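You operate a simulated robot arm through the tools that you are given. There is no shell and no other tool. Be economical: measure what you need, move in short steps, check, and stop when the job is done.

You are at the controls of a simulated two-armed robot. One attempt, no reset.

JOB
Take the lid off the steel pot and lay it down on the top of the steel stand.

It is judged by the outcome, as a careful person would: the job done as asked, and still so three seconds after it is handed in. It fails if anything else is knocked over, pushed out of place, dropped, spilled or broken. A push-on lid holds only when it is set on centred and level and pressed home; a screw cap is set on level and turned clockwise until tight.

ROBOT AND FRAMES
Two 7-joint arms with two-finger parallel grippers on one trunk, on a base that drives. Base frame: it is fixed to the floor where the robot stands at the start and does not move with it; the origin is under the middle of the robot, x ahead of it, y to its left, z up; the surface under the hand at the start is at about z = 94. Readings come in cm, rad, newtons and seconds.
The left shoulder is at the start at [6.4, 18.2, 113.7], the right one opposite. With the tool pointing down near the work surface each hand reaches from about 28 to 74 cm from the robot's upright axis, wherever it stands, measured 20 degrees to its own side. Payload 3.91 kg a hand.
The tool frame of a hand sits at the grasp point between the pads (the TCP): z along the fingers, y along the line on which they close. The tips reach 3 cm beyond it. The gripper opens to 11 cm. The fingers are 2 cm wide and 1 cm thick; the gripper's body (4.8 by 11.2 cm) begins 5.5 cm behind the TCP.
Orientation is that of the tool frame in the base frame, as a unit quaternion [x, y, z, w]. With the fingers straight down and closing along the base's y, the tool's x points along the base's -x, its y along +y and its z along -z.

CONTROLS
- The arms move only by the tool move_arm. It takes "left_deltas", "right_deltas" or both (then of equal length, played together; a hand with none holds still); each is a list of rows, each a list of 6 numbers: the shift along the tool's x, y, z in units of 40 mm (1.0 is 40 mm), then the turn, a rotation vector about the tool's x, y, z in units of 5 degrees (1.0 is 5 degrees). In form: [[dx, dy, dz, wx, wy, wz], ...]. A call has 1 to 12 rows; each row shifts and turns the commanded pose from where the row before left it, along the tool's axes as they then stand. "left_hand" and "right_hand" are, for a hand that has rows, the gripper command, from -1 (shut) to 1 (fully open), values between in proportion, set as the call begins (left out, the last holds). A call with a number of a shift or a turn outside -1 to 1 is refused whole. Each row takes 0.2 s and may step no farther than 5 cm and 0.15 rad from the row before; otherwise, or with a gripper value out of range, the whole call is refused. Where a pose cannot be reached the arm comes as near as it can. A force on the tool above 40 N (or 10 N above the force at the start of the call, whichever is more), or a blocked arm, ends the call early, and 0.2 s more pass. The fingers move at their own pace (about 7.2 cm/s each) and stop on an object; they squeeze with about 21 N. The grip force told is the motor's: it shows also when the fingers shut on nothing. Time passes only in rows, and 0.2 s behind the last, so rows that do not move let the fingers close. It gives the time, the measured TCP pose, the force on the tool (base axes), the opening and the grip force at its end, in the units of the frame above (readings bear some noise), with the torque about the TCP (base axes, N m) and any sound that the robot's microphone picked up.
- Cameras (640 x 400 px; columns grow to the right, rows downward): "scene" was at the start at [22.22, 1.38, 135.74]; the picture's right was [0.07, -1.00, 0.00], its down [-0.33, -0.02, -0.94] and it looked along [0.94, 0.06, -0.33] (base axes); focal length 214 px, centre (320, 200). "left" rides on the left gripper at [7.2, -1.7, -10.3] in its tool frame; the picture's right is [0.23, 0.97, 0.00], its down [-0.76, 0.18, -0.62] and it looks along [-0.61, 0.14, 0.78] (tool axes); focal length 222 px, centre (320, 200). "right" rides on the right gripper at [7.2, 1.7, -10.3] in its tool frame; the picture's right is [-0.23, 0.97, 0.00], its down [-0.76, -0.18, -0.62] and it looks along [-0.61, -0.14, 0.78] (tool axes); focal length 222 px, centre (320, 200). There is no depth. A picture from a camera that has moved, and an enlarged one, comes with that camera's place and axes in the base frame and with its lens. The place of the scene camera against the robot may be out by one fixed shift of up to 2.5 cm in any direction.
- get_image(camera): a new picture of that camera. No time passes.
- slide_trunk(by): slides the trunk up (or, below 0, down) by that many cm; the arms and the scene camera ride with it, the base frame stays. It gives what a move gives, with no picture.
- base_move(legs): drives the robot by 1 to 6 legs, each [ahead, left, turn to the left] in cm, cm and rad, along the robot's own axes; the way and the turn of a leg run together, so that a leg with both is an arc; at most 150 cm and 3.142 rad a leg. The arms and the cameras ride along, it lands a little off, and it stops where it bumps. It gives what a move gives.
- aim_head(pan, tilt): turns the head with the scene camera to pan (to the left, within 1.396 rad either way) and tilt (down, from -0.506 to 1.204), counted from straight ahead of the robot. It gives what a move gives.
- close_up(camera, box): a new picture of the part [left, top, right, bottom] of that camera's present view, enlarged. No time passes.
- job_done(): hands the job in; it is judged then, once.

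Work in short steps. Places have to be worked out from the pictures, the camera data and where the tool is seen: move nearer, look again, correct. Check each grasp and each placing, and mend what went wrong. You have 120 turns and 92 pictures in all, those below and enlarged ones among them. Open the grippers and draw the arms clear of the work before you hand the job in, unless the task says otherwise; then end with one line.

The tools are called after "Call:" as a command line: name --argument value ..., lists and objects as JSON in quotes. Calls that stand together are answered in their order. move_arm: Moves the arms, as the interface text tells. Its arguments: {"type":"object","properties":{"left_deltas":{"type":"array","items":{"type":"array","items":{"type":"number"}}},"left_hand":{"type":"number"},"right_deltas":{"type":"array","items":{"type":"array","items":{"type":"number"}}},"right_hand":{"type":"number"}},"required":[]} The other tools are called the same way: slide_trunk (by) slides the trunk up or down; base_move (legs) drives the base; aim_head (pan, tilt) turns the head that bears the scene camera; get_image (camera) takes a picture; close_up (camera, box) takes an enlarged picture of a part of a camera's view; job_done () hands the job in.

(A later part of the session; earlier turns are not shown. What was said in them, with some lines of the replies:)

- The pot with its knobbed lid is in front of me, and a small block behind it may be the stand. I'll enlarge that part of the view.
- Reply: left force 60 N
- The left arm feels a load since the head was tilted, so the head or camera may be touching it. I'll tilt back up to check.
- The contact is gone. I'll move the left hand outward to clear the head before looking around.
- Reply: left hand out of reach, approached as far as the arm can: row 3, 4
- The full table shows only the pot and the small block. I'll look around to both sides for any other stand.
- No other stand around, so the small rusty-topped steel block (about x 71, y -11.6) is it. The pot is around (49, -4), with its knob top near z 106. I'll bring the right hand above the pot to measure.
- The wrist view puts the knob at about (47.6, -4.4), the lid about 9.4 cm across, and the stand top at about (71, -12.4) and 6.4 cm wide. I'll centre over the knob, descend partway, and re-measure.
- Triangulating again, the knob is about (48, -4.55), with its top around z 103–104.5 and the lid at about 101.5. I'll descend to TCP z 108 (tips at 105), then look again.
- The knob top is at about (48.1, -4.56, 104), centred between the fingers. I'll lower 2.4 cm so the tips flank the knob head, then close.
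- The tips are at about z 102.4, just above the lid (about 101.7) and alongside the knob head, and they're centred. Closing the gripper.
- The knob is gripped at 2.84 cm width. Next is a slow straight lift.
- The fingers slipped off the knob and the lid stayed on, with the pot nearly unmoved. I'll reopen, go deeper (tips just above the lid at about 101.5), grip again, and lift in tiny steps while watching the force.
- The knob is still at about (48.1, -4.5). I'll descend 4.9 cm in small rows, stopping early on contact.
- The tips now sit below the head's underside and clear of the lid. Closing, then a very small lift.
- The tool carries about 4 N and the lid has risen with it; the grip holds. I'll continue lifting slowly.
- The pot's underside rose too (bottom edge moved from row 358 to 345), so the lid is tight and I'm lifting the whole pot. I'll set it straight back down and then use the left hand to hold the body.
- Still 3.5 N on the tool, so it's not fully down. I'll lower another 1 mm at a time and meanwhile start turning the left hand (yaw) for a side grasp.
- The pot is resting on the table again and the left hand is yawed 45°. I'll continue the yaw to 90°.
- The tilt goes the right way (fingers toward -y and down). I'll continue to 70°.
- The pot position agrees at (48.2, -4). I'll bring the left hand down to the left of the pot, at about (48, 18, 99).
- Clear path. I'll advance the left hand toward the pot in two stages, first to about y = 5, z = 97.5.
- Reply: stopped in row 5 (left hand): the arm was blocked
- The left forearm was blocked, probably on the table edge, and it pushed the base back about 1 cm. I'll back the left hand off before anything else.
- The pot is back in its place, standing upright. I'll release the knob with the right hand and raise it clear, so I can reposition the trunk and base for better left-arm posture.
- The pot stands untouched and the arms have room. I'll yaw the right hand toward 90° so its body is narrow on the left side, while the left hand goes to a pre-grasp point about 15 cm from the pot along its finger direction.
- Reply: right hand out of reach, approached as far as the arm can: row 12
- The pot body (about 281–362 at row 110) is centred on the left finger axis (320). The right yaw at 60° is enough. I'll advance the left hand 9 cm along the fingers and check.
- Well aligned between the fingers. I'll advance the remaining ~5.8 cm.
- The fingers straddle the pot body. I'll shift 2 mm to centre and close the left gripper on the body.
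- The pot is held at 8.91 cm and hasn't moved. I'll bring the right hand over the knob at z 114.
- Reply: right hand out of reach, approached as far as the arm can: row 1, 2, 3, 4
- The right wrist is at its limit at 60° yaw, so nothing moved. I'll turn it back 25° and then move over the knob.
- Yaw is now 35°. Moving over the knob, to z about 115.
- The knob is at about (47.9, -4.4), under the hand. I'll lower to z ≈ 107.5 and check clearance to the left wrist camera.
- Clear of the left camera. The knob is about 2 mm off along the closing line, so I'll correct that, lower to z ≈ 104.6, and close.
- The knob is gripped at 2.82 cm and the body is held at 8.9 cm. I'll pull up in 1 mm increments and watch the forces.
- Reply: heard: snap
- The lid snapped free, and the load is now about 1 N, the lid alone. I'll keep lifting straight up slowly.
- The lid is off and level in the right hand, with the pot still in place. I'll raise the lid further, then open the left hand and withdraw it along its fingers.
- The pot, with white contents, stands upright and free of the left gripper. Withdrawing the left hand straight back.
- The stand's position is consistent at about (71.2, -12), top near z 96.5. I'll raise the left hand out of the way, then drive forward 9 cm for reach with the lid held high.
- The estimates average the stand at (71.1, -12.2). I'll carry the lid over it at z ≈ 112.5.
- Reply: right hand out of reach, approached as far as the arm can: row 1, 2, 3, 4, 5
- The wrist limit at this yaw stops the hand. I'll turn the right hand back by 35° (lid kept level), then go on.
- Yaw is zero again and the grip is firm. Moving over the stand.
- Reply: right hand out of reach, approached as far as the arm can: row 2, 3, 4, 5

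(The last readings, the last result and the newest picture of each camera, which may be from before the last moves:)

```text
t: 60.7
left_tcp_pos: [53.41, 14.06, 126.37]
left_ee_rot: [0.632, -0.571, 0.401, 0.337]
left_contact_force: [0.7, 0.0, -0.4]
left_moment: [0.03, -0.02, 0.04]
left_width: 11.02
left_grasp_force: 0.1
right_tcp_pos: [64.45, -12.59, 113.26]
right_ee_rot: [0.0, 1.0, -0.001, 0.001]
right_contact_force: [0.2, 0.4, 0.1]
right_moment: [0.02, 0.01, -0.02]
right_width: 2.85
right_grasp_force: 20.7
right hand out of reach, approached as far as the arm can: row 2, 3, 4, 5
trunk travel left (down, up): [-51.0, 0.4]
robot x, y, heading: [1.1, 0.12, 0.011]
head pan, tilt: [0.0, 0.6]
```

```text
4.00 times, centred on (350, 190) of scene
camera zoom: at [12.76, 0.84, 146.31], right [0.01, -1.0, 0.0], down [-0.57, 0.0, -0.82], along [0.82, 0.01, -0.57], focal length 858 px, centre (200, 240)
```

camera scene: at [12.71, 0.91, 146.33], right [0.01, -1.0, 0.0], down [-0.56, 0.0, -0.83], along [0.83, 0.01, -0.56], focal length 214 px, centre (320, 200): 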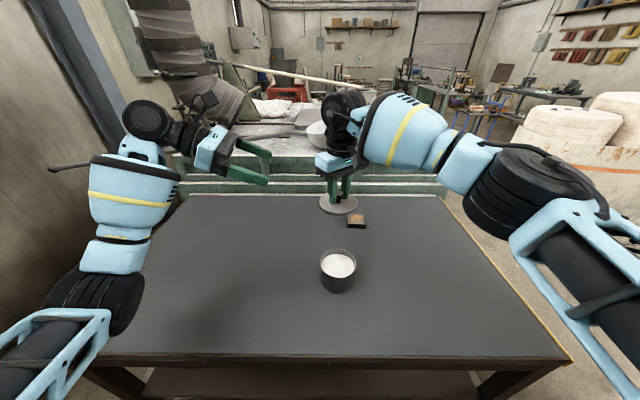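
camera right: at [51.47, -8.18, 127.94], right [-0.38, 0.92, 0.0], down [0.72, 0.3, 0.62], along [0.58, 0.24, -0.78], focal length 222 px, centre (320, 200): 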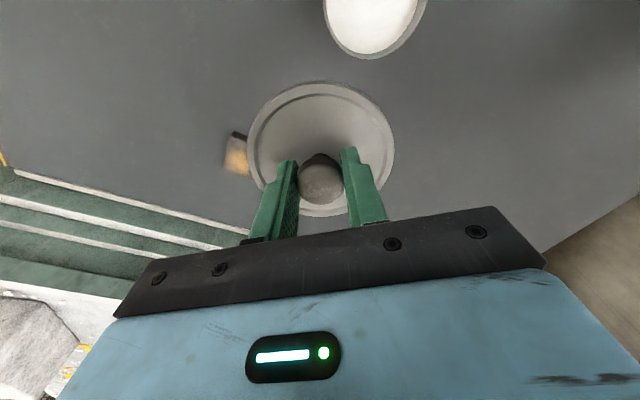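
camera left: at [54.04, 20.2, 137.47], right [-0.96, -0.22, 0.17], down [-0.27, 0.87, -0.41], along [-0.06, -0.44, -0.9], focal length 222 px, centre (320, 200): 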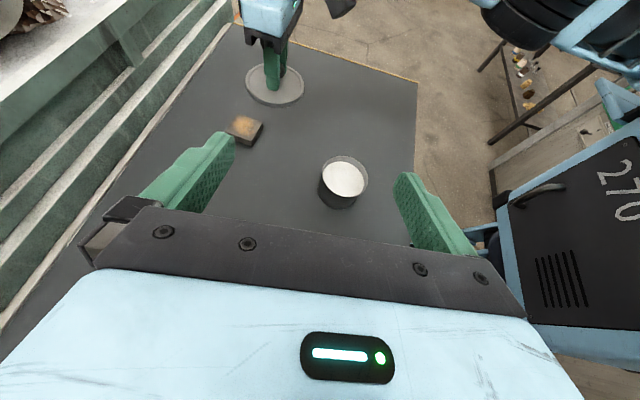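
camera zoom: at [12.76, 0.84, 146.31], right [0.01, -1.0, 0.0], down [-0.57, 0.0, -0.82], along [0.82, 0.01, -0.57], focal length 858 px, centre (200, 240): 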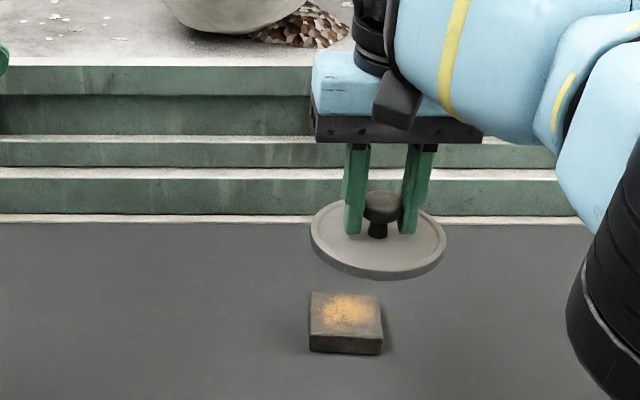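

The raised shoulder limits the reach to x ≈ 64. I'll pull the lid back and higher, lower the trunk 11 cm again, then extend.

Call:
move_arm --right_deltas '[[0.3, 0, -0.4, 0, 0, 0], [0.5, 0, -0.5, 0, 0, 0], [0.5, 0, -0.6, 0, 0, 0], [0.5, -0.1, -0.7, 0, 0, 0], [0.5, -0.1, -0.6, 0, 0, 0]]'

Call:
slide_trunk --by -11

Call:
get_image --camera "scene"

```text
t: 61.9
left_tcp_pos: [53.26, 14.17, 126.51]
left_ee_rot: [0.631, -0.571, 0.403, 0.337]
left_contact_force: [0.1, -0.2, 0.1]
left_moment: [0.01, 0.02, -0.03]
left_width: 11.0
left_grasp_force: 0.1
right_tcp_pos: [61.48, -11.98, 125.94]
right_ee_rot: [0.0, 1.0, 0.0, 0.0]
right_contact_force: [0.1, 0.6, -0.7]
right_moment: [0.01, 0.0, 0.02]
right_width: 2.83
right_grasp_force: 20.5
right hand out of reach, approached as far as the arm can: row 1, 2, 3, 4, 5
trunk travel left (down, up): [-51.0, 0.4]
robot x, y, heading: [0.8, 0.3, 0.011]
head pan, tilt: [0.0, 0.6]
```

```text
t: 63.0
left_tcp_pos: [53.51, 14.07, 115.9]
left_ee_rot: [0.635, -0.568, 0.398, 0.34]
left_contact_force: [0.4, -0.4, -0.4]
left_moment: [-0.01, 0.05, -0.01]
left_width: 11.01
left_grasp_force: 0.0
right_tcp_pos: [64.21, -11.99, 98.12]
right_ee_rot: [0.0, 0.989, -0.001, -0.148]
right_contact_force: [-6.4, -0.1, 13.7]
right_moment: [-0.04, -0.32, -0.02]
right_width: 2.84
right_grasp_force: 21.3
trunk travel left (down, up): [-41.2, 10.3]
robot x, y, heading: [0.54, 0.05, 0.008]
head pan, tilt: [0.0, 0.6]
stopped: the force on the tool passed its limit at 172 N (the readings are from after the stop); the commanded pose is now the measured one
```

```text
30 pictures are left
camera scene: at [21.97, 1.0, 134.66], right [0.01, -1.0, 0.0], down [-0.56, 0.0, -0.83], along [0.83, 0.01, -0.56], focal length 214 px, centre (320, 200)
```

scene: 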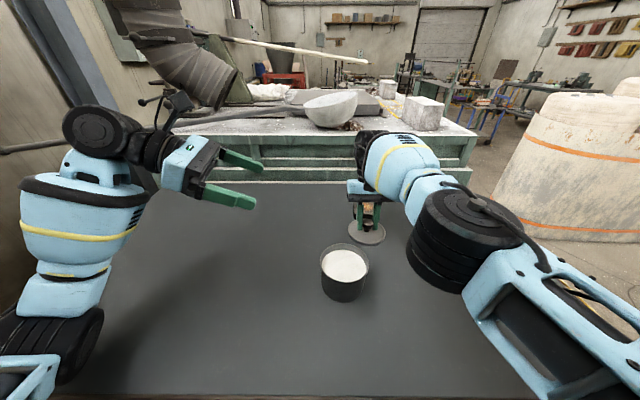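

The trunk slide dropped the right hand and the lid touched something. I'll look closely before moving.

Call:
close_up --camera "scene" --box '[300, 170, 420, 290]'

Call:
get_image --camera "left"

Call:
get_image --camera "right"

```text
3.33 times, centred on (360, 230) of scene
camera zoom: at [21.97, 1.0, 134.66], right [0.01, -1.0, 0.0], down [-0.56, 0.0, -0.83], along [0.83, 0.01, -0.56], focal length 715 px, centre (187, 100)
```

zoom: 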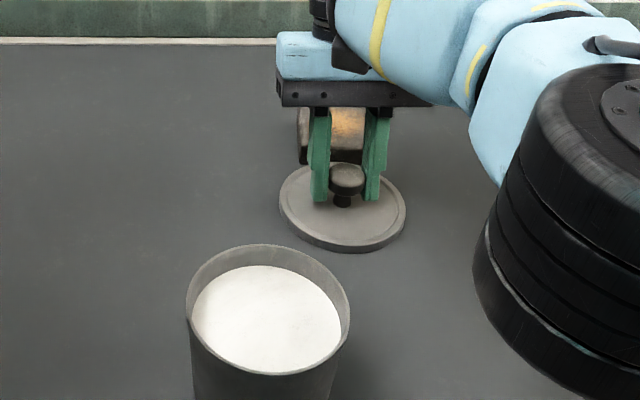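

```text
28 pictures are left
camera left: at [54.26, 20.26, 126.95], right [-0.96, -0.22, 0.18], down [-0.28, 0.87, -0.4], along [-0.07, -0.44, -0.9], focal length 222 px, centre (320, 200)
```

left: 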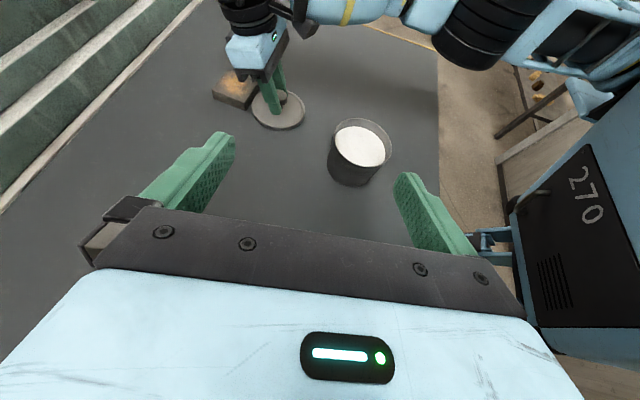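

```text
27 pictures are left
camera right: at [60.36, -10.33, 110.1], right [0.22, 0.97, -0.07], down [0.91, -0.18, 0.37], along [0.35, -0.14, -0.92], focal length 222 px, centre (320, 200)
```

right: 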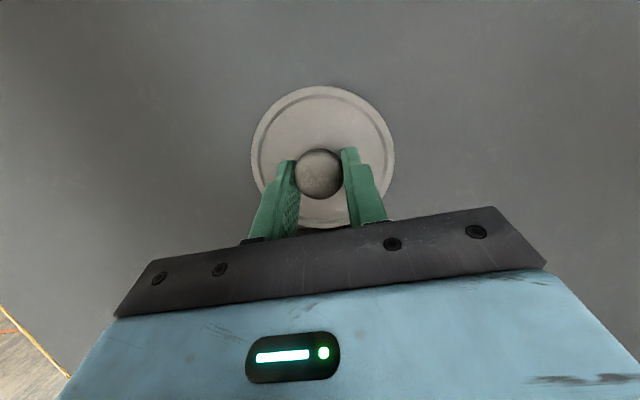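

The lid is still held, lying flat on the table just in front of the stand, with the hand tilted about 17°. The stand and pot look undisturbed. I'll lift straight up gently, keeping the tilt.

Call:
move_arm --right_deltas '[[0.07, 0, -0.22, 0, 0, 0], [0.1, 0, -0.35, 0, 0, 0], [0.147, 0, -0.478, 0, 0, 0], [0.147, 0, -0.478, 0, 0, 0], [0.147, 0, -0.478, 0, 0, 0]]'

Call:
get_image --camera "left"

Call:
get_image --camera "scene"

```text
t: 64.2
left_tcp_pos: [53.57, 14.0, 115.92]
left_ee_rot: [0.634, -0.568, 0.399, 0.341]
left_contact_force: [0.2, 0.7, 0.2]
left_moment: [-0.01, 0.0, 0.0]
left_width: 11.0
left_grasp_force: 0.1
right_tcp_pos: [63.76, -11.92, 106.7]
right_ee_rot: [0.0, 0.989, -0.001, -0.147]
right_contact_force: [-0.3, 1.4, -1.4]
right_moment: [0.02, -0.02, -0.03]
right_width: 2.84
right_grasp_force: 20.6
right hand out of reach, approached as far as the arm can: row 4
trunk travel left (down, up): [-41.2, 10.3]
robot x, y, heading: [0.83, -0.29, 0.007]
head pan, tilt: [0.0, 0.6]
```

```text
26 pictures are left
camera left: at [54.33, 20.26, 127.03], right [-0.96, -0.22, 0.18], down [-0.28, 0.87, -0.4], along [-0.07, -0.44, -0.9], focal length 222 px, centre (320, 200)
```

left: 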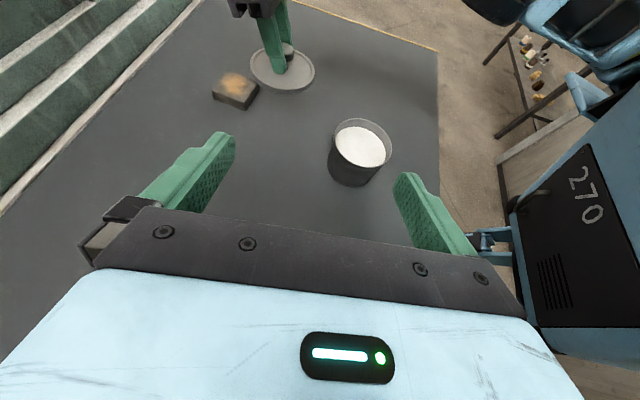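

```text
25 pictures are left
camera scene: at [22.06, 1.01, 134.71], right [0.01, -1.0, 0.0], down [-0.56, -0.01, -0.83], along [0.83, 0.01, -0.56], focal length 214 px, centre (320, 200)
```

scene: 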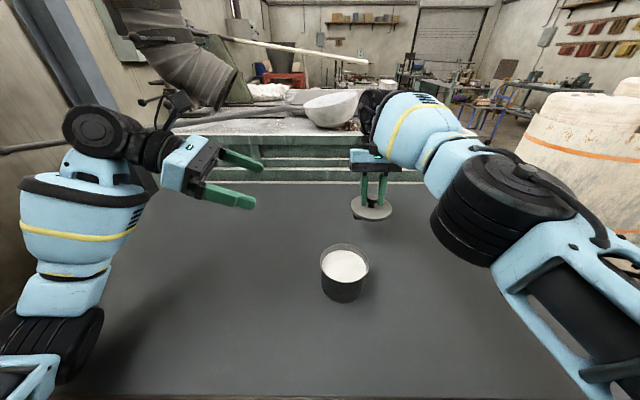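

The lid is clear and still held, and the stand hasn't moved. I need about 8 cm more reach, so I'll look down at the gap between my base and the table edge.

Call:
aim_head --pan 0.0 --tilt 1.15

Call:
get_image --camera "scene"

```text
t: 65.2
left_tcp_pos: [53.62, 13.91, 116.01]
left_ee_rot: [0.635, -0.567, 0.399, 0.34]
left_contact_force: [-0.4, 0.0, 0.5]
left_moment: [0.01, 0.04, -0.01]
left_width: 10.99
left_grasp_force: 0.1
right_tcp_pos: [63.84, -12.01, 106.43]
right_ee_rot: [-0.001, 0.989, -0.001, -0.148]
right_contact_force: [0.3, -0.5, -0.9]
right_moment: [0.0, 0.03, -0.02]
right_width: 2.83
right_grasp_force: 20.9
trunk travel left (down, up): [-41.2, 10.3]
robot x, y, heading: [0.92, -0.2, -0.0]
head pan, tilt: [0.0, 1.15]
```

```text
24 pictures are left
camera scene: at [19.22, 0.97, 130.53], right [0.01, -1.0, 0.0], down [-0.91, -0.01, -0.41], along [0.41, 0.0, -0.91], focal length 214 px, centre (320, 200)
```

scene: 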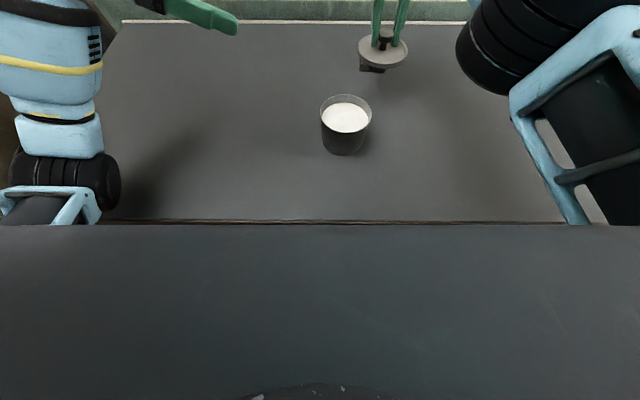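

My torso front is close to the table edge, so I won't drive. Instead I'll level the right hand, which regains reach, and then re-level the lid in the grip.

Call:
move_arm --right_deltas '[[0, 0, 0, 0, -1, 0], [0, 0, 0, 0, -1, 0], [0, 0, 0, 0, -1, 0], [0, 0, 0, 0, -0.4, 0], [0, 0, 0, 0, 0, 0]]'

Call:
aim_head --pan -0.15 --tilt 0.6

Call:
close_up --camera "scene" --box '[250, 130, 410, 250]'

```text
t: 66.4
left_tcp_pos: [53.6, 14.08, 115.87]
left_ee_rot: [0.635, -0.568, 0.399, 0.34]
left_contact_force: [0.5, 0.5, 0.0]
left_moment: [-0.02, -0.01, -0.03]
left_width: 11.0
left_grasp_force: 0.0
right_tcp_pos: [64.04, -11.97, 106.46]
right_ee_rot: [-0.001, 1.0, -0.002, 0.001]
right_contact_force: [0.0, -0.1, 0.0]
right_moment: [0.01, 0.01, 0.03]
right_width: 2.85
right_grasp_force: 20.7
trunk travel left (down, up): [-41.2, 10.3]
robot x, y, heading: [1.02, -0.05, 0.012]
head pan, tilt: [0.0, 1.15]
```

```text
t: 67.4
left_tcp_pos: [53.64, 14.03, 115.96]
left_ee_rot: [0.635, -0.568, 0.399, 0.34]
left_contact_force: [0.2, 0.2, 0.1]
left_moment: [0.03, 0.02, -0.03]
left_width: 11.0
left_grasp_force: 0.1
right_tcp_pos: [64.15, -12.0, 106.49]
right_ee_rot: [-0.001, 1.0, -0.001, -0.001]
right_contact_force: [0.2, -0.1, -1.3]
right_moment: [0.01, -0.01, -0.02]
right_width: 2.83
right_grasp_force: 20.8
trunk travel left (down, up): [-41.2, 10.3]
robot x, y, heading: [0.9, -0.26, 0.012]
head pan, tilt: [-0.15, 0.6]
```

```text
3.33 times, centred on (330, 190) of scene
camera zoom: at [22.01, -0.33, 134.69], right [-0.14, -0.99, 0.0], down [-0.56, 0.08, -0.82], along [0.82, -0.12, -0.57], focal length 715 px, centre (287, 233)
```

zoom: 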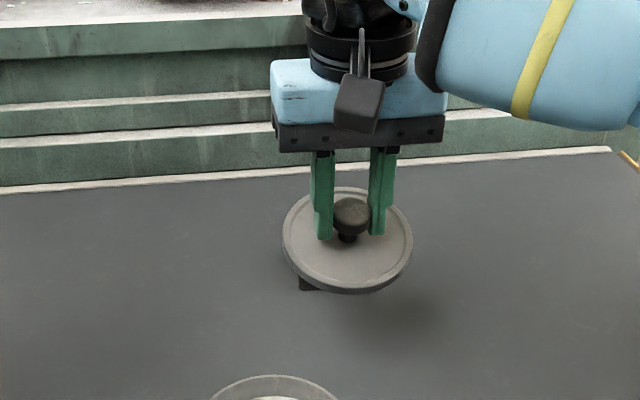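

The lid is tilted in the grip by about 15°, near edge low. I'll move to a free spot of table at about (59, -21) and press it lightly flat there to level it against the hand.

Call:
move_arm --right_deltas '[[0.4, -0.6, 0, 0, 0, 0], [0.4, -0.6, 0, 0, 0, 0], [0.4, -0.6, 0, 0, 0, 0], [0.05, -0.45, 0.3, 0, 0, 0], [0, 0, 0.5, 0, 0, 0], [0, 0, 0.3, 0, 0, 0], [0, 0, 0.2, 0, 0, 0]]'

Call:
get_image --camera "scene"

```text
t: 69.0
left_tcp_pos: [53.57, 14.11, 115.98]
left_ee_rot: [0.635, -0.567, 0.399, 0.34]
left_contact_force: [-0.7, 0.1, 0.3]
left_moment: [-0.01, 0.02, 0.0]
left_width: 11.0
left_grasp_force: 0.0
right_tcp_pos: [58.88, -21.18, 101.22]
right_ee_rot: [0.0, 1.0, -0.001, -0.001]
right_contact_force: [0.5, -0.9, -0.5]
right_moment: [-0.01, -0.02, -0.03]
right_width: 2.83
right_grasp_force: 21.3
trunk travel left (down, up): [-41.2, 10.3]
robot x, y, heading: [0.79, 0.14, 0.01]
head pan, tilt: [-0.15, 0.6]
```

```text
22 pictures are left
camera scene: at [22.02, -0.34, 134.7], right [-0.14, -0.99, 0.0], down [-0.56, 0.08, -0.82], along [0.82, -0.12, -0.57], focal length 214 px, centre (320, 200)
```

scene: 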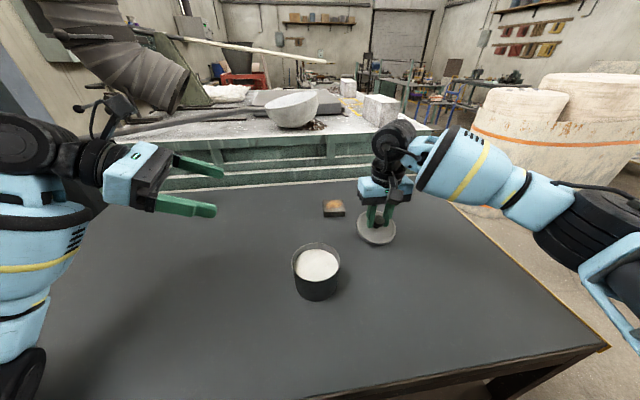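

Clear space under the lid. Lowering slowly.

Call:
move_arm --right_deltas '[[0, 0, 0.08, 0, 0, 0], [0, 0, 0.08, 0, 0, 0], [0, 0, 0.08, 0, 0, 0], [0, 0, 0.08, 0, 0, 0], [0, 0, 0.08, 0, 0, 0], [0, 0, 0.08, 0, 0, 0], [0, 0, 0.08, 0, 0, 0]]'

Call:
close_up --camera "scene" --box '[300, 150, 440, 270]'

```text
t: 70.6
left_tcp_pos: [53.64, 14.05, 116.01]
left_ee_rot: [0.634, -0.568, 0.399, 0.341]
left_contact_force: [-0.6, 0.3, 0.2]
left_moment: [-0.03, 0.01, 0.01]
left_width: 11.0
left_grasp_force: 0.0
right_tcp_pos: [59.26, -21.05, 99.25]
right_ee_rot: [0.0, 1.0, 0.0, 0.003]
right_contact_force: [9.8, -0.7, 17.7]
right_moment: [0.01, 0.3, 0.0]
right_width: 2.86
right_grasp_force: 21.4
trunk travel left (down, up): [-41.2, 10.3]
robot x, y, heading: [0.78, 0.13, 0.007]
head pan, tilt: [-0.15, 0.6]
```

```text
3.33 times, centred on (370, 210) of scene
camera zoom: at [22.0, -0.29, 134.73], right [-0.14, -0.99, 0.0], down [-0.56, 0.08, -0.83], along [0.82, -0.12, -0.56], focal length 715 px, centre (153, 167)
```

zoom: 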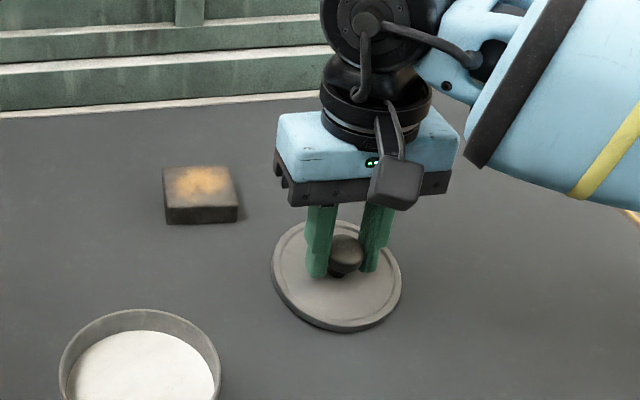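

The grip is stiff, so instead I'll lift slightly, tilt the hand back so the lid is flat, set it down on the table, release, and re-grip it squarely.

Call:
move_arm --right_deltas '[[0, 0, -0.25, 0, 0, 0], [0, 0, -0.25, 0, 0, 0], [0, 0, 0, 0, 1, 0], [0, 0, 0, 0, 1, 0], [0, 0, 0, 0, 1, 0], [0, 0, 0, 0, 0.2, 0], [0, 0, 0, 0, 0, 0]]'

Call:
close_up --camera "scene" --box '[300, 150, 440, 270]'

```text
t: 72.2
left_tcp_pos: [53.59, 13.98, 115.85]
left_ee_rot: [0.635, -0.568, 0.398, 0.34]
left_contact_force: [-0.2, -0.2, -0.8]
left_moment: [0.01, -0.01, -0.02]
left_width: 11.0
left_grasp_force: 0.1
right_tcp_pos: [59.01, -21.11, 101.13]
right_ee_rot: [-0.001, 0.99, -0.001, -0.139]
right_contact_force: [-0.5, 0.3, -0.2]
right_moment: [0.02, 0.0, -0.01]
right_width: 2.83
right_grasp_force: 20.8
trunk travel left (down, up): [-41.2, 10.3]
robot x, y, heading: [0.45, 0.08, 0.012]
head pan, tilt: [-0.15, 0.6]
```

```text
3.33 times, centred on (370, 210) of scene
camera zoom: at [22.01, -0.33, 134.7], right [-0.14, -0.99, 0.0], down [-0.56, 0.08, -0.83], along [0.82, -0.12, -0.56], focal length 715 px, centre (153, 167)
```

zoom: 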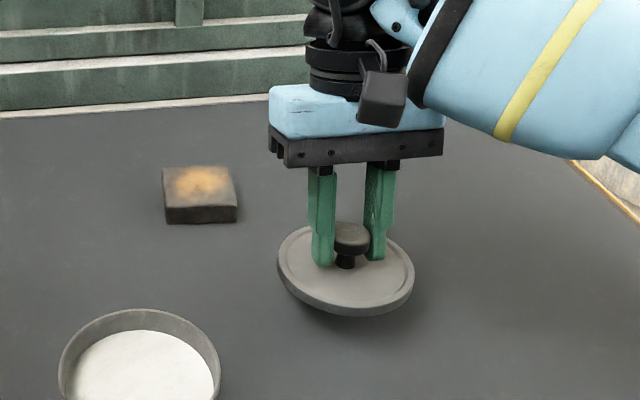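

The lid is now near level. I'll lower straight down to table contact.

Call:
move_arm --right_deltas '[[-0.035, 0, 0.12, 0, 0, 0], [-0.035, 0, 0.12, 0, 0, 0], [-0.035, 0, 0.12, 0, 0, 0], [-0.03, 0, 0.1, 0, 0, 0], [-0.03, 0, 0.1, 0, 0, 0], [-0.02, 0, 0.07, 0, 0, 0], [-0.02, 0, 0.07, 0, 0, 0], [0, 0, 0, 0, 0, 0]]'

Call:
close_up --camera "scene" --box '[300, 150, 440, 270]'

```text
t: 74.0
left_tcp_pos: [53.64, 14.2, 116.02]
left_ee_rot: [0.635, -0.568, 0.399, 0.34]
left_contact_force: [0.0, -0.1, -0.2]
left_moment: [0.02, 0.01, 0.01]
left_width: 11.01
left_grasp_force: 0.0
right_tcp_pos: [59.11, -21.0, 98.36]
right_ee_rot: [0.0, 0.991, -0.001, -0.138]
right_contact_force: [3.0, -0.6, 10.8]
right_moment: [-0.02, -0.68, -0.04]
right_width: 2.83
right_grasp_force: 21.0
trunk travel left (down, up): [-41.2, 10.3]
robot x, y, heading: [0.68, -0.34, 0.008]
head pan, tilt: [-0.15, 0.6]
```

```text
3.33 times, centred on (370, 210) of scene
camera zoom: at [21.94, -0.31, 134.73], right [-0.14, -0.99, 0.0], down [-0.56, 0.08, -0.83], along [0.82, -0.12, -0.56], focal length 715 px, centre (153, 167)
```

zoom: 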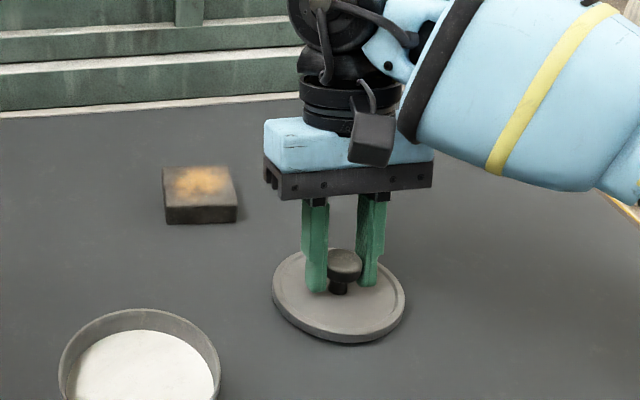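

The lid is on the table with about 11 N of contact. I'll release, rise, and level the hand.

Call:
move_arm --right_deltas '[[0, 0, 0, 0, 0, 0], [0, 0, 0, 0, 0, 0], [0, 0, 0, 0, 0, 0], [0.07, 0, -0.25, 0, 0, 0], [0.14, 0, -0.48, 0, 0, 0], [0.14, 0, -0.48, 0, 0, 0], [0, 0, 0, 0, -1, 0], [0, 0, 0, 0, -1, 0], [0, 0, 0, 0, -1, 0], [0, 0, 0, 0, -0.2, 0]]' --right_hand 0.2

Call:
get_image --camera "right"

Call:
close_up --camera "scene" --box '[300, 150, 440, 270]'

```text
t: 76.2
left_tcp_pos: [53.62, 13.97, 115.89]
left_ee_rot: [0.635, -0.567, 0.399, 0.341]
left_contact_force: [0.0, -0.3, 0.3]
left_moment: [-0.03, -0.02, 0.01]
left_width: 11.02
left_grasp_force: 0.1
right_tcp_pos: [58.96, -20.87, 103.07]
right_ee_rot: [0.0, 1.0, -0.001, 0.001]
right_contact_force: [0.7, 0.1, -1.0]
right_moment: [-0.02, -0.04, -0.04]
right_width: 6.61
right_grasp_force: 0.0
trunk travel left (down, up): [-41.2, 10.3]
robot x, y, heading: [0.85, -0.14, 0.011]
head pan, tilt: [-0.15, 0.6]
```

```text
18 pictures are left
camera right: at [51.81, -19.37, 113.42], right [0.23, 0.97, 0.0], down [0.76, -0.18, 0.62], along [0.61, -0.14, -0.78], focal length 222 px, centre (320, 200)
```

right: 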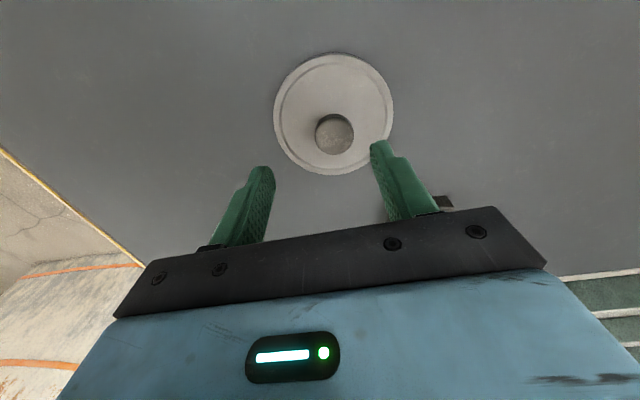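

```text
3.33 times, centred on (370, 210) of scene
camera zoom: at [22.02, -0.32, 134.7], right [-0.14, -0.99, 0.0], down [-0.56, 0.08, -0.83], along [0.82, -0.12, -0.56], focal length 715 px, centre (153, 167)
```

zoom: 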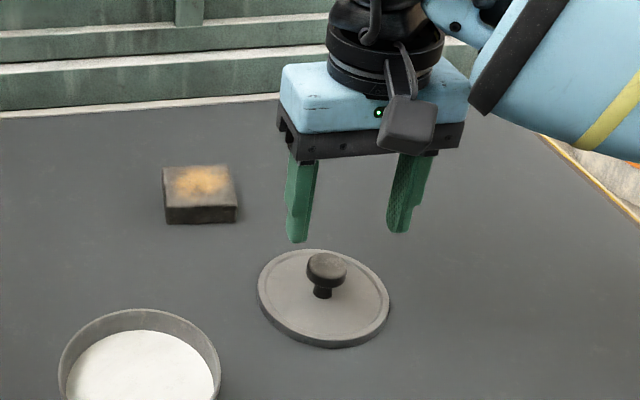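

The lid lies flat, with its knob at about (58.4, -19.8). I'll shift over it, descend to TCP z ≈ 98.5, and close.

Call:
move_arm --right_deltas '[[0.15, 0.26, 0, 0, 0, 0], [0, 0, 0.4, 0, 0, 0], [0, 0, 0.4, 0, 0, 0], [0, 0, 0.2, 0, 0, 0], [0, 0, 0.14, 0, 0, 0], [0, 0, 0, 0, 0, 0]]'

Call:
get_image --camera "right"

```text
t: 77.6
left_tcp_pos: [53.55, 14.02, 116.02]
left_ee_rot: [0.634, -0.568, 0.398, 0.341]
left_contact_force: [0.3, 0.1, -0.1]
left_moment: [0.02, -0.03, 0.04]
left_width: 11.03
left_grasp_force: 0.0
right_tcp_pos: [58.45, -19.86, 98.44]
right_ee_rot: [-0.001, 1.0, -0.001, 0.0]
right_contact_force: [0.2, 1.0, -0.3]
right_moment: [-0.01, 0.01, -0.04]
right_width: 6.6
right_grasp_force: 0.0
trunk travel left (down, up): [-41.2, 10.3]
robot x, y, heading: [0.64, -0.02, 0.008]
head pan, tilt: [-0.15, 0.6]
```

```text
16 pictures are left
camera right: at [51.22, -18.39, 108.84], right [0.23, 0.97, 0.0], down [0.76, -0.18, 0.62], along [0.61, -0.14, -0.78], focal length 222 px, centre (320, 200)
```

right: 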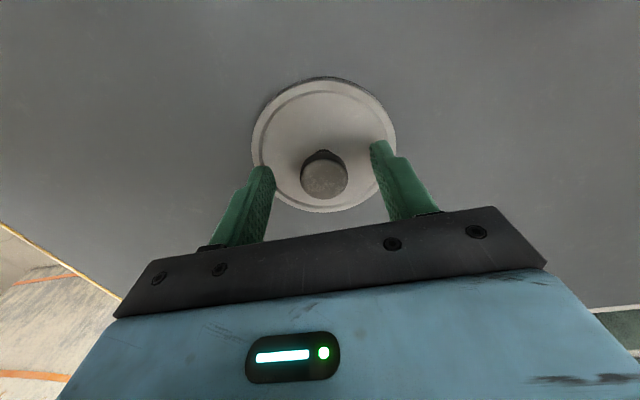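

The knob is centred between the fingers. Close and lift gently.

Call:
move_arm --right_deltas '[[0, 0, 0, 0, 0, 0], [0, 0, 0, 0, 0, 0], [0, 0, 0, 0, 0, 0], [0, 0, 0, 0, 0, 0], [0, 0, -0.1, 0, 0, 0], [0, 0, -0.2, 0, 0, 0], [0, 0, -0.4, 0, 0, 0], [0, 0, -0.5, 0, 0, 0], [0, 0, -0.4, 0, 0, 0]]' --right_hand -1

Call:
close_up --camera "scene" --box '[300, 150, 440, 270]'

```text
t: 79.6
left_tcp_pos: [53.47, 14.01, 116.02]
left_ee_rot: [0.634, -0.568, 0.399, 0.341]
left_contact_force: [-0.4, -0.5, 0.5]
left_moment: [-0.01, 0.01, -0.01]
left_width: 10.99
left_grasp_force: 0.0
right_tcp_pos: [58.4, -20.04, 104.78]
right_ee_rot: [0.0, 1.0, -0.001, 0.0]
right_contact_force: [0.8, -0.2, -1.9]
right_moment: [0.0, 0.03, -0.01]
right_width: 2.84
right_grasp_force: 21.0
trunk travel left (down, up): [-41.2, 10.3]
robot x, y, heading: [0.99, 0.4, 0.007]
head pan, tilt: [-0.15, 0.6]
```

```text
3.33 times, centred on (370, 210) of scene
camera zoom: at [22.0, -0.32, 134.7], right [-0.14, -0.99, 0.0], down [-0.56, 0.08, -0.83], along [0.82, -0.12, -0.56], focal length 715 px, centre (153, 167)
```

zoom: 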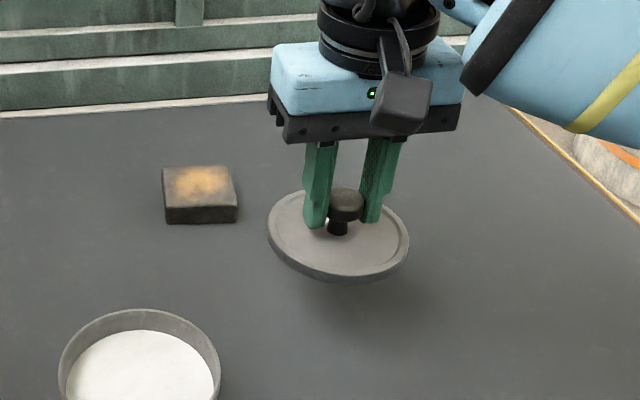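

Level and firmly gripped; lid bottom is about 4.4 cm below the TCP. I'll carry it over the stand at (71.3, -12.3).

Call:
move_arm --right_deltas '[[-0.537, 0.322, 0, 0, 0, 0], [-0.537, 0.322, 0, 0, 0, 0], [-0.537, 0.322, 0, 0, 0, 0], [-0.537, 0.322, 0, 0, 0, 0], [-0.537, 0.322, 0, 0, 0, 0], [-0.537, 0.322, 0, 0, 0, 0], [0, 0, 0, 0, 0, 0]]'

Call:
close_up --camera "scene" --box '[260, 140, 380, 240]'

Call:
get_image --camera "left"

```text
t: 81.2
left_tcp_pos: [53.63, 13.97, 115.88]
left_ee_rot: [0.635, -0.568, 0.399, 0.34]
left_contact_force: [-1.0, -1.1, 0.5]
left_moment: [0.01, 0.02, 0.03]
left_width: 10.99
left_grasp_force: 0.1
right_tcp_pos: [69.77, -12.87, 104.63]
right_ee_rot: [-0.001, 1.0, 0.0, 0.002]
right_contact_force: [0.4, 0.4, -1.1]
right_moment: [0.03, 0.0, 0.02]
right_width: 2.87
right_grasp_force: 21.3
right hand out of reach, approached as far as the arm can: row 6
trunk travel left (down, up): [-41.2, 10.3]
robot x, y, heading: [1.14, 0.02, 0.01]
head pan, tilt: [-0.15, 0.6]
```

```text
4.00 times, centred on (320, 190) of scene
camera zoom: at [22.02, -0.39, 134.7], right [-0.14, -0.99, 0.0], down [-0.56, 0.08, -0.82], along [0.82, -0.12, -0.57], focal length 858 px, centre (320, 240)
```

zoom: 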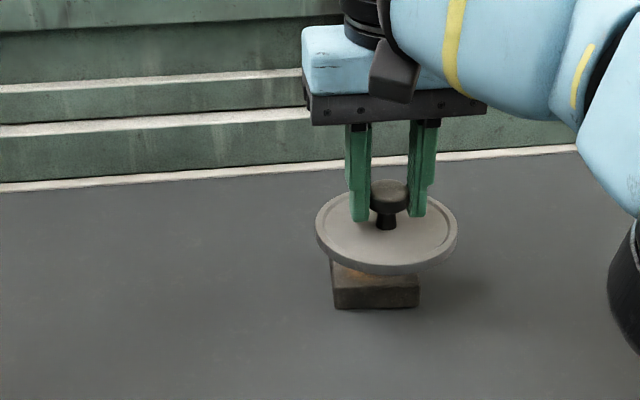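

```text
13 pictures are left
camera left: at [54.38, 20.19, 127.01], right [-0.96, -0.22, 0.18], down [-0.28, 0.87, -0.4], along [-0.07, -0.44, -0.9], focal length 222 px, centre (320, 200)
```

left: 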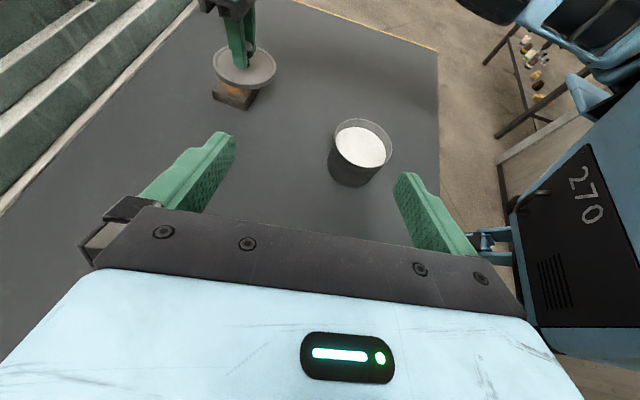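

The reach ends at x ≈ 69.8. The combined estimates put the stand centre at about (72, -12.8), so I'll creep the base forward 2.2 cm with the lid held above the stand.

Call:
base_move --legs '[[2.2, 0, 0]]'

Call:
close_up --camera "left" --box '[180, 20, 320, 130]'

Call:
close_up --camera "scene" --box '[260, 140, 380, 240]'

```text
t: 82.0
left_tcp_pos: [55.68, 14.08, 115.79]
left_ee_rot: [0.635, -0.567, 0.398, 0.341]
left_contact_force: [0.1, 0.3, 0.0]
left_moment: [0.03, 0.02, -0.04]
left_width: 11.01
left_grasp_force: 0.1
right_tcp_pos: [71.74, -12.92, 104.52]
right_ee_rot: [0.0, 1.0, -0.001, -0.001]
right_contact_force: [0.7, 1.1, -1.1]
right_moment: [-0.01, 0.05, -0.01]
right_width: 2.87
right_grasp_force: 20.1
trunk travel left (down, up): [-41.2, 10.3]
robot x, y, heading: [2.75, 0.19, 0.012]
head pan, tilt: [-0.15, 0.6]
```

```text
3.64 times, centred on (250, 75) of left
camera zoom: at [56.49, 20.26, 126.87], right [-0.96, -0.22, 0.19], down [-0.28, 0.87, -0.4], along [-0.07, -0.44, -0.9], focal length 808 px, centre (574, 654)
```

zoom: 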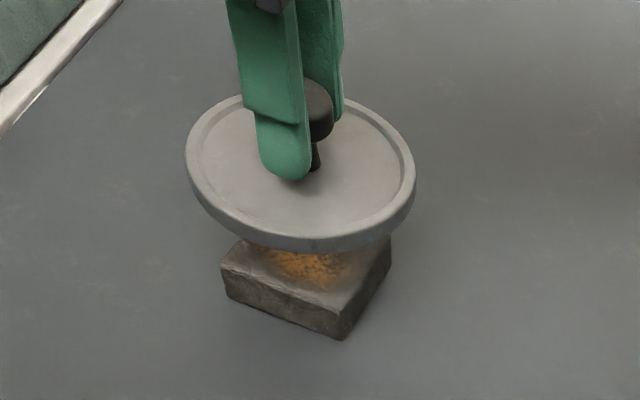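

```text
4.00 times, centred on (320, 190) of scene
camera zoom: at [24.14, -0.31, 134.65], right [-0.14, -0.99, 0.0], down [-0.56, 0.08, -0.82], along [0.82, -0.12, -0.57], focal length 858 px, centre (320, 240)
```

zoom: 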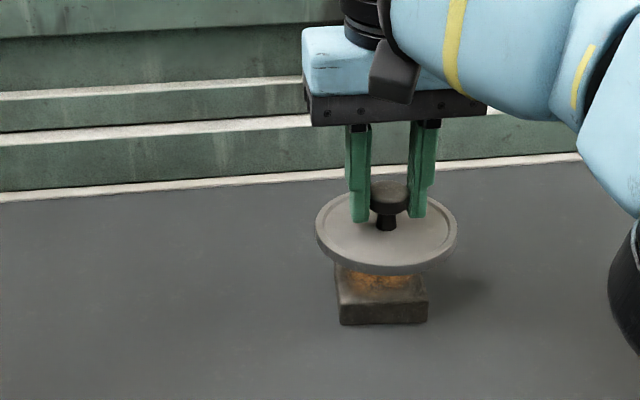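

The lid is nearly over the stand; both views suggest the stand centre is about 0.8 cm farther and 0.3 cm to the right. I'll lower 2 cm while applying that correction and see whether the arm reaches.

Call:
move_arm --right_deltas '[[0, -0.07, 0.15, 0, 0, 0], [-0.07, 0, 0.15, 0, 0, 0], [-0.07, 0, 0.15, 0, 0, 0], [-0.06, 0, 0.07, 0, 0, 0], [0, 0, 0, 0, 0, 0]]'

Call:
close_up --camera "left" --box '[180, 20, 320, 130]'

Call:
close_up --camera "scene" --box '[260, 140, 380, 240]'

```text
t: 83.2
left_tcp_pos: [55.47, 14.1, 115.81]
left_ee_rot: [0.635, -0.567, 0.399, 0.341]
left_contact_force: [-0.3, -0.2, 1.7]
left_moment: [-0.01, -0.01, -0.01]
left_width: 11.02
left_grasp_force: 0.0
right_tcp_pos: [71.86, -13.09, 102.83]
right_ee_rot: [0.0, 1.0, -0.001, 0.0]
right_contact_force: [0.5, -0.2, -0.3]
right_moment: [-0.01, 0.0, 0.0]
right_width: 2.83
right_grasp_force: 21.4
right hand out of reach, approached as far as the arm can: row 4
trunk travel left (down, up): [-41.2, 10.3]
robot x, y, heading: [2.43, 0.35, 0.014]
head pan, tilt: [-0.15, 0.6]
```

```text
3.64 times, centred on (250, 75) of left
camera zoom: at [56.2, 20.26, 127.02], right [-0.96, -0.22, 0.18], down [-0.28, 0.87, -0.4], along [-0.07, -0.44, -0.9], focal length 808 px, centre (574, 654)
```

zoom: 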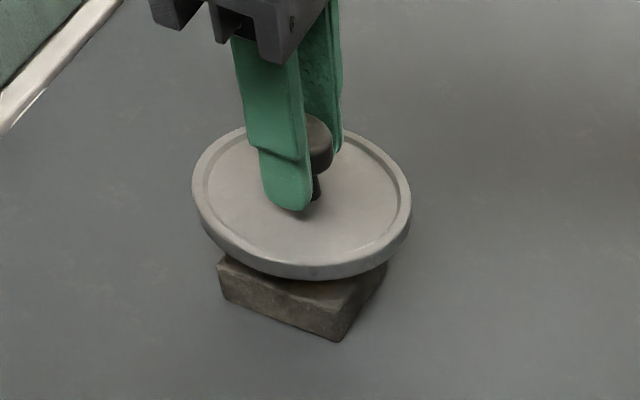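

```text
4.00 times, centred on (320, 190) of scene
camera zoom: at [23.83, -0.32, 134.7], right [-0.14, -0.99, 0.0], down [-0.56, 0.08, -0.83], along [0.82, -0.12, -0.56], focal length 858 px, centre (320, 240)
```

zoom: 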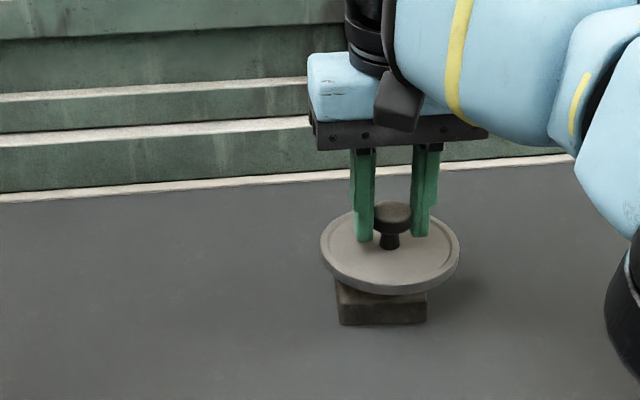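

Both views average to within about 0.5 cm of centred, well inside the 6 cm stand top. I'll nudge 0.3 cm left and lower slowly toward contact (expected TCP z ≈ 100.4).

Call:
move_arm --right_deltas '[[0, 0.07, 0.1, 0, 0, 0], [-0.05, 0, 0.1, 0, 0, 0], [-0.05, 0, 0.1, 0, 0, 0], [0, 0, 0.08, 0, 0, 0], [0, 0, 0.06, 0, 0, 0], [0, 0, 0.05, 0, 0, 0], [0, 0, 0, 0, 0, 0]]'

Call:
close_up --camera "left" --box '[180, 20, 320, 130]'

```text
t: 84.8
left_tcp_pos: [55.46, 14.08, 116.03]
left_ee_rot: [0.635, -0.567, 0.399, 0.34]
left_contact_force: [0.6, -0.6, 0.2]
left_moment: [0.02, 0.06, -0.03]
left_width: 10.97
left_grasp_force: 0.0
right_tcp_pos: [72.0, -13.15, 100.69]
right_ee_rot: [0.001, 1.0, -0.001, 0.0]
right_contact_force: [0.7, 0.2, -0.2]
right_moment: [0.0, 0.01, 0.0]
right_width: 2.84
right_grasp_force: 21.2
right hand out of reach, approached as far as the arm can: row 3
trunk travel left (down, up): [-41.2, 10.3]
robot x, y, heading: [2.46, 0.38, 0.011]
head pan, tilt: [-0.15, 0.6]
```

```text
3.64 times, centred on (250, 75) of left
camera zoom: at [56.21, 20.26, 127.01], right [-0.96, -0.22, 0.18], down [-0.28, 0.87, -0.4], along [-0.07, -0.44, -0.9], focal length 808 px, centre (574, 654)
```

zoom: 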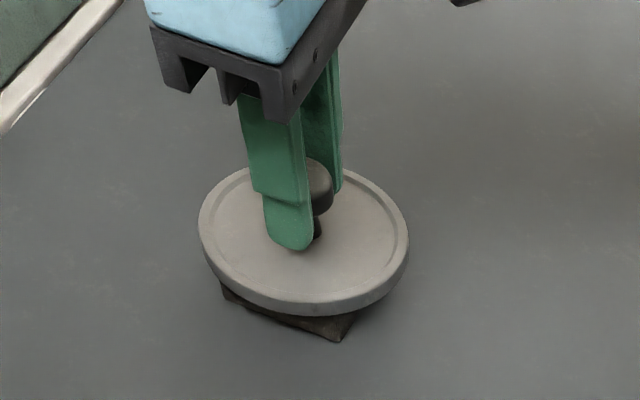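

No contact yet and the lid is well over the stand. Continue lowering in 1 mm steps.

Call:
move_arm --right_deltas '[[0, 0, 0.03, 0, 0, 0], [0, 0, 0.03, 0, 0, 0], [0, 0, 0.03, 0, 0, 0], [0, 0, 0.03, 0, 0, 0], [0, 0, 0, 0, 0, 0]]'

```text
t: 86.0
left_tcp_pos: [55.44, 14.08, 116.0]
left_ee_rot: [0.634, -0.568, 0.399, 0.34]
left_contact_force: [-0.8, 0.7, -0.7]
left_moment: [0.02, -0.01, -0.03]
left_width: 11.02
left_grasp_force: 0.1
right_tcp_pos: [71.8, -12.99, 100.4]
right_ee_rot: [-0.001, 1.0, -0.002, 0.0]
right_contact_force: [1.8, -4.2, 7.7]
right_moment: [0.08, -0.19, -0.09]
right_width: 2.84
right_grasp_force: 21.0
trunk travel left (down, up): [-41.2, 10.3]
robot x, y, heading: [2.46, 0.07, 0.011]
head pan, tilt: [-0.15, 0.6]
```

Contact at z 100.4 as expected, 7.7 N. I'll check with a close-up that the lid is flat before releasing.

Call:
close_up --camera "scene" --box '[270, 150, 370, 240]'

```text
4.44 times, centred on (320, 195) of scene
camera zoom: at [23.78, -0.33, 134.71], right [-0.14, -0.99, 0.0], down [-0.56, 0.08, -0.83], along [0.82, -0.12, -0.56], focal length 953 px, centre (320, 222)
```

zoom: 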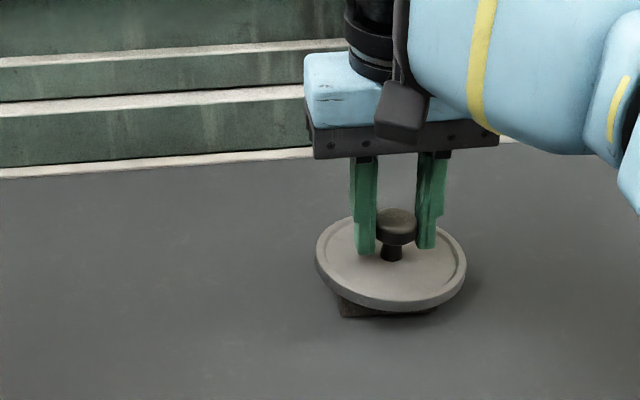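

The lid is centred over the stand (317–466 versus the stand's 340–437) and essentially flat. I'll press 1 mm more so it settles, then open the gripper.

Call:
move_arm --right_deltas '[[0, 0, 0.03, 0, 0, 0], [0, 0, 0.02, 0, 0, 0], [0, 0, 0, 0, 0, 0]]'

Call:
move_arm --right_deltas '[[0, 0, 0, 0, 0, 0], [0, 0, 0, 0, 0, 0], [0, 0, 0, 0, 0, 0], [0, 0, 0, 0, 0, 0]]' --right_hand 0.1

Call:
close_up --camera "scene" --box '[270, 150, 370, 240]'

```text
t: 86.8
left_tcp_pos: [55.38, 14.15, 115.97]
left_ee_rot: [0.635, -0.568, 0.399, 0.34]
left_contact_force: [-0.3, 0.3, -0.4]
left_moment: [0.0, 0.04, 0.01]
left_width: 11.01
left_grasp_force: 0.2
right_tcp_pos: [71.94, -12.93, 100.16]
right_ee_rot: [-0.001, 1.0, -0.001, 0.001]
right_contact_force: [-1.2, -0.4, 6.8]
right_moment: [-0.23, -0.04, -0.02]
right_width: 2.85
right_grasp_force: 21.3
trunk travel left (down, up): [-41.2, 10.3]
robot x, y, heading: [2.46, -0.1, 0.007]
head pan, tilt: [-0.15, 0.6]
```

```text
t: 87.8
left_tcp_pos: [55.3, 14.0, 115.99]
left_ee_rot: [0.635, -0.568, 0.398, 0.34]
left_contact_force: [-0.6, -0.4, 0.3]
left_moment: [0.0, 0.01, 0.01]
left_width: 11.0
left_grasp_force: 0.0
right_tcp_pos: [71.87, -13.09, 100.06]
right_ee_rot: [0.0, 1.0, -0.001, 0.0]
right_contact_force: [-0.1, 0.6, 0.2]
right_moment: [0.01, 0.03, -0.01]
right_width: 6.07
right_grasp_force: 0.2
trunk travel left (down, up): [-41.2, 10.3]
robot x, y, heading: [2.71, 0.1, 0.009]
head pan, tilt: [-0.15, 0.6]
```

```text
4.44 times, centred on (320, 195) of scene
camera zoom: at [23.84, -0.32, 134.7], right [-0.14, -0.99, 0.0], down [-0.56, 0.08, -0.83], along [0.82, -0.12, -0.56], focal length 953 px, centre (320, 222)
```

zoom: 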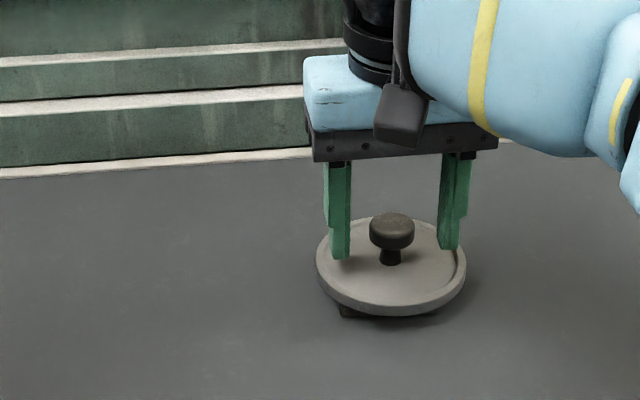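

The lid rests on the stand, released. I'll lift the right hand up and back, clear of the knob.

Call:
move_arm --right_deltas '[[0, 0, -0.15, 0, 0, 0], [0.05, 0, -0.3, 0, 0, 0], [0.1, 0, -0.4, 0, 0, 0], [0.2, 0, -0.6, 0, 0, 0], [0.4, 0, -0.6, 0, 0, 0], [0.5, -0.3, -0.6, 0, 0, 0], [0.5, -0.5, -0.6, 0, 0, 0], [0.5, -0.5, -0.3, 0, 0, 0]]'

Call:
get_image --camera "scene"

Call:
close_up --camera "left" --box '[180, 20, 320, 130]'

```text
t: 89.6
left_tcp_pos: [55.4, 14.0, 115.99]
left_ee_rot: [0.635, -0.568, 0.398, 0.34]
left_contact_force: [-1.4, -0.7, -0.4]
left_moment: [0.01, -0.02, 0.01]
left_width: 10.98
left_grasp_force: 0.1
right_tcp_pos: [62.87, -18.32, 114.23]
right_ee_rot: [-0.001, 1.0, -0.002, 0.0]
right_contact_force: [0.4, -0.5, -0.1]
right_moment: [0.01, -0.03, -0.02]
right_width: 6.07
right_grasp_force: 0.0
trunk travel left (down, up): [-41.2, 10.3]
robot x, y, heading: [2.36, 0.22, 0.011]
head pan, tilt: [-0.15, 0.6]
```

```text
5 pictures are left
camera scene: at [23.8, -0.38, 134.71], right [-0.14, -0.99, 0.0], down [-0.56, 0.08, -0.83], along [0.82, -0.12, -0.56], focal length 214 px, centre (320, 200)
```

scene: 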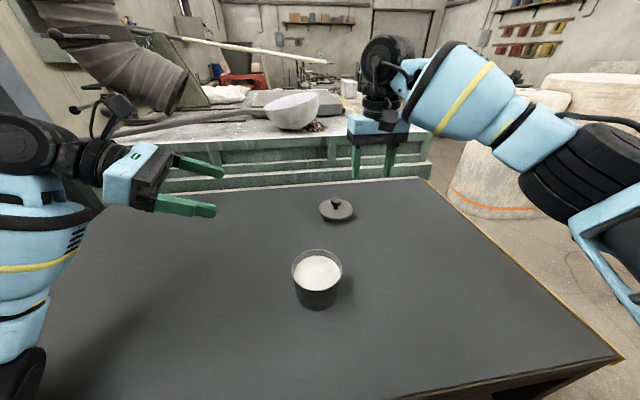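

```text
3.64 times, centred on (250, 75) of left
camera zoom: at [56.16, 20.2, 127.04], right [-0.96, -0.22, 0.18], down [-0.28, 0.87, -0.4], along [-0.07, -0.44, -0.9], focal length 808 px, centre (574, 654)
```

zoom: 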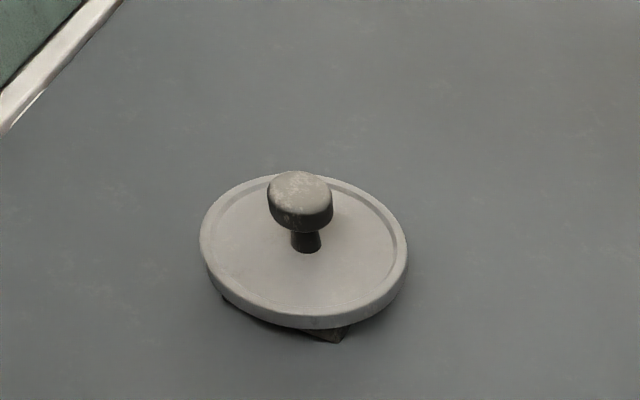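

The lid lies steady on the stand, the pot stands upright with its contents unspilled, and both hands are open and clear. Handing in.

Call:
job_done

```text
The job is handed in.
```

The lid is off the pot and lying on top of the steel stand; on the way over it bumped the table hard once, and I set it down there to re-grip it, but the stand and pot look undisturbed and nothing spilled.
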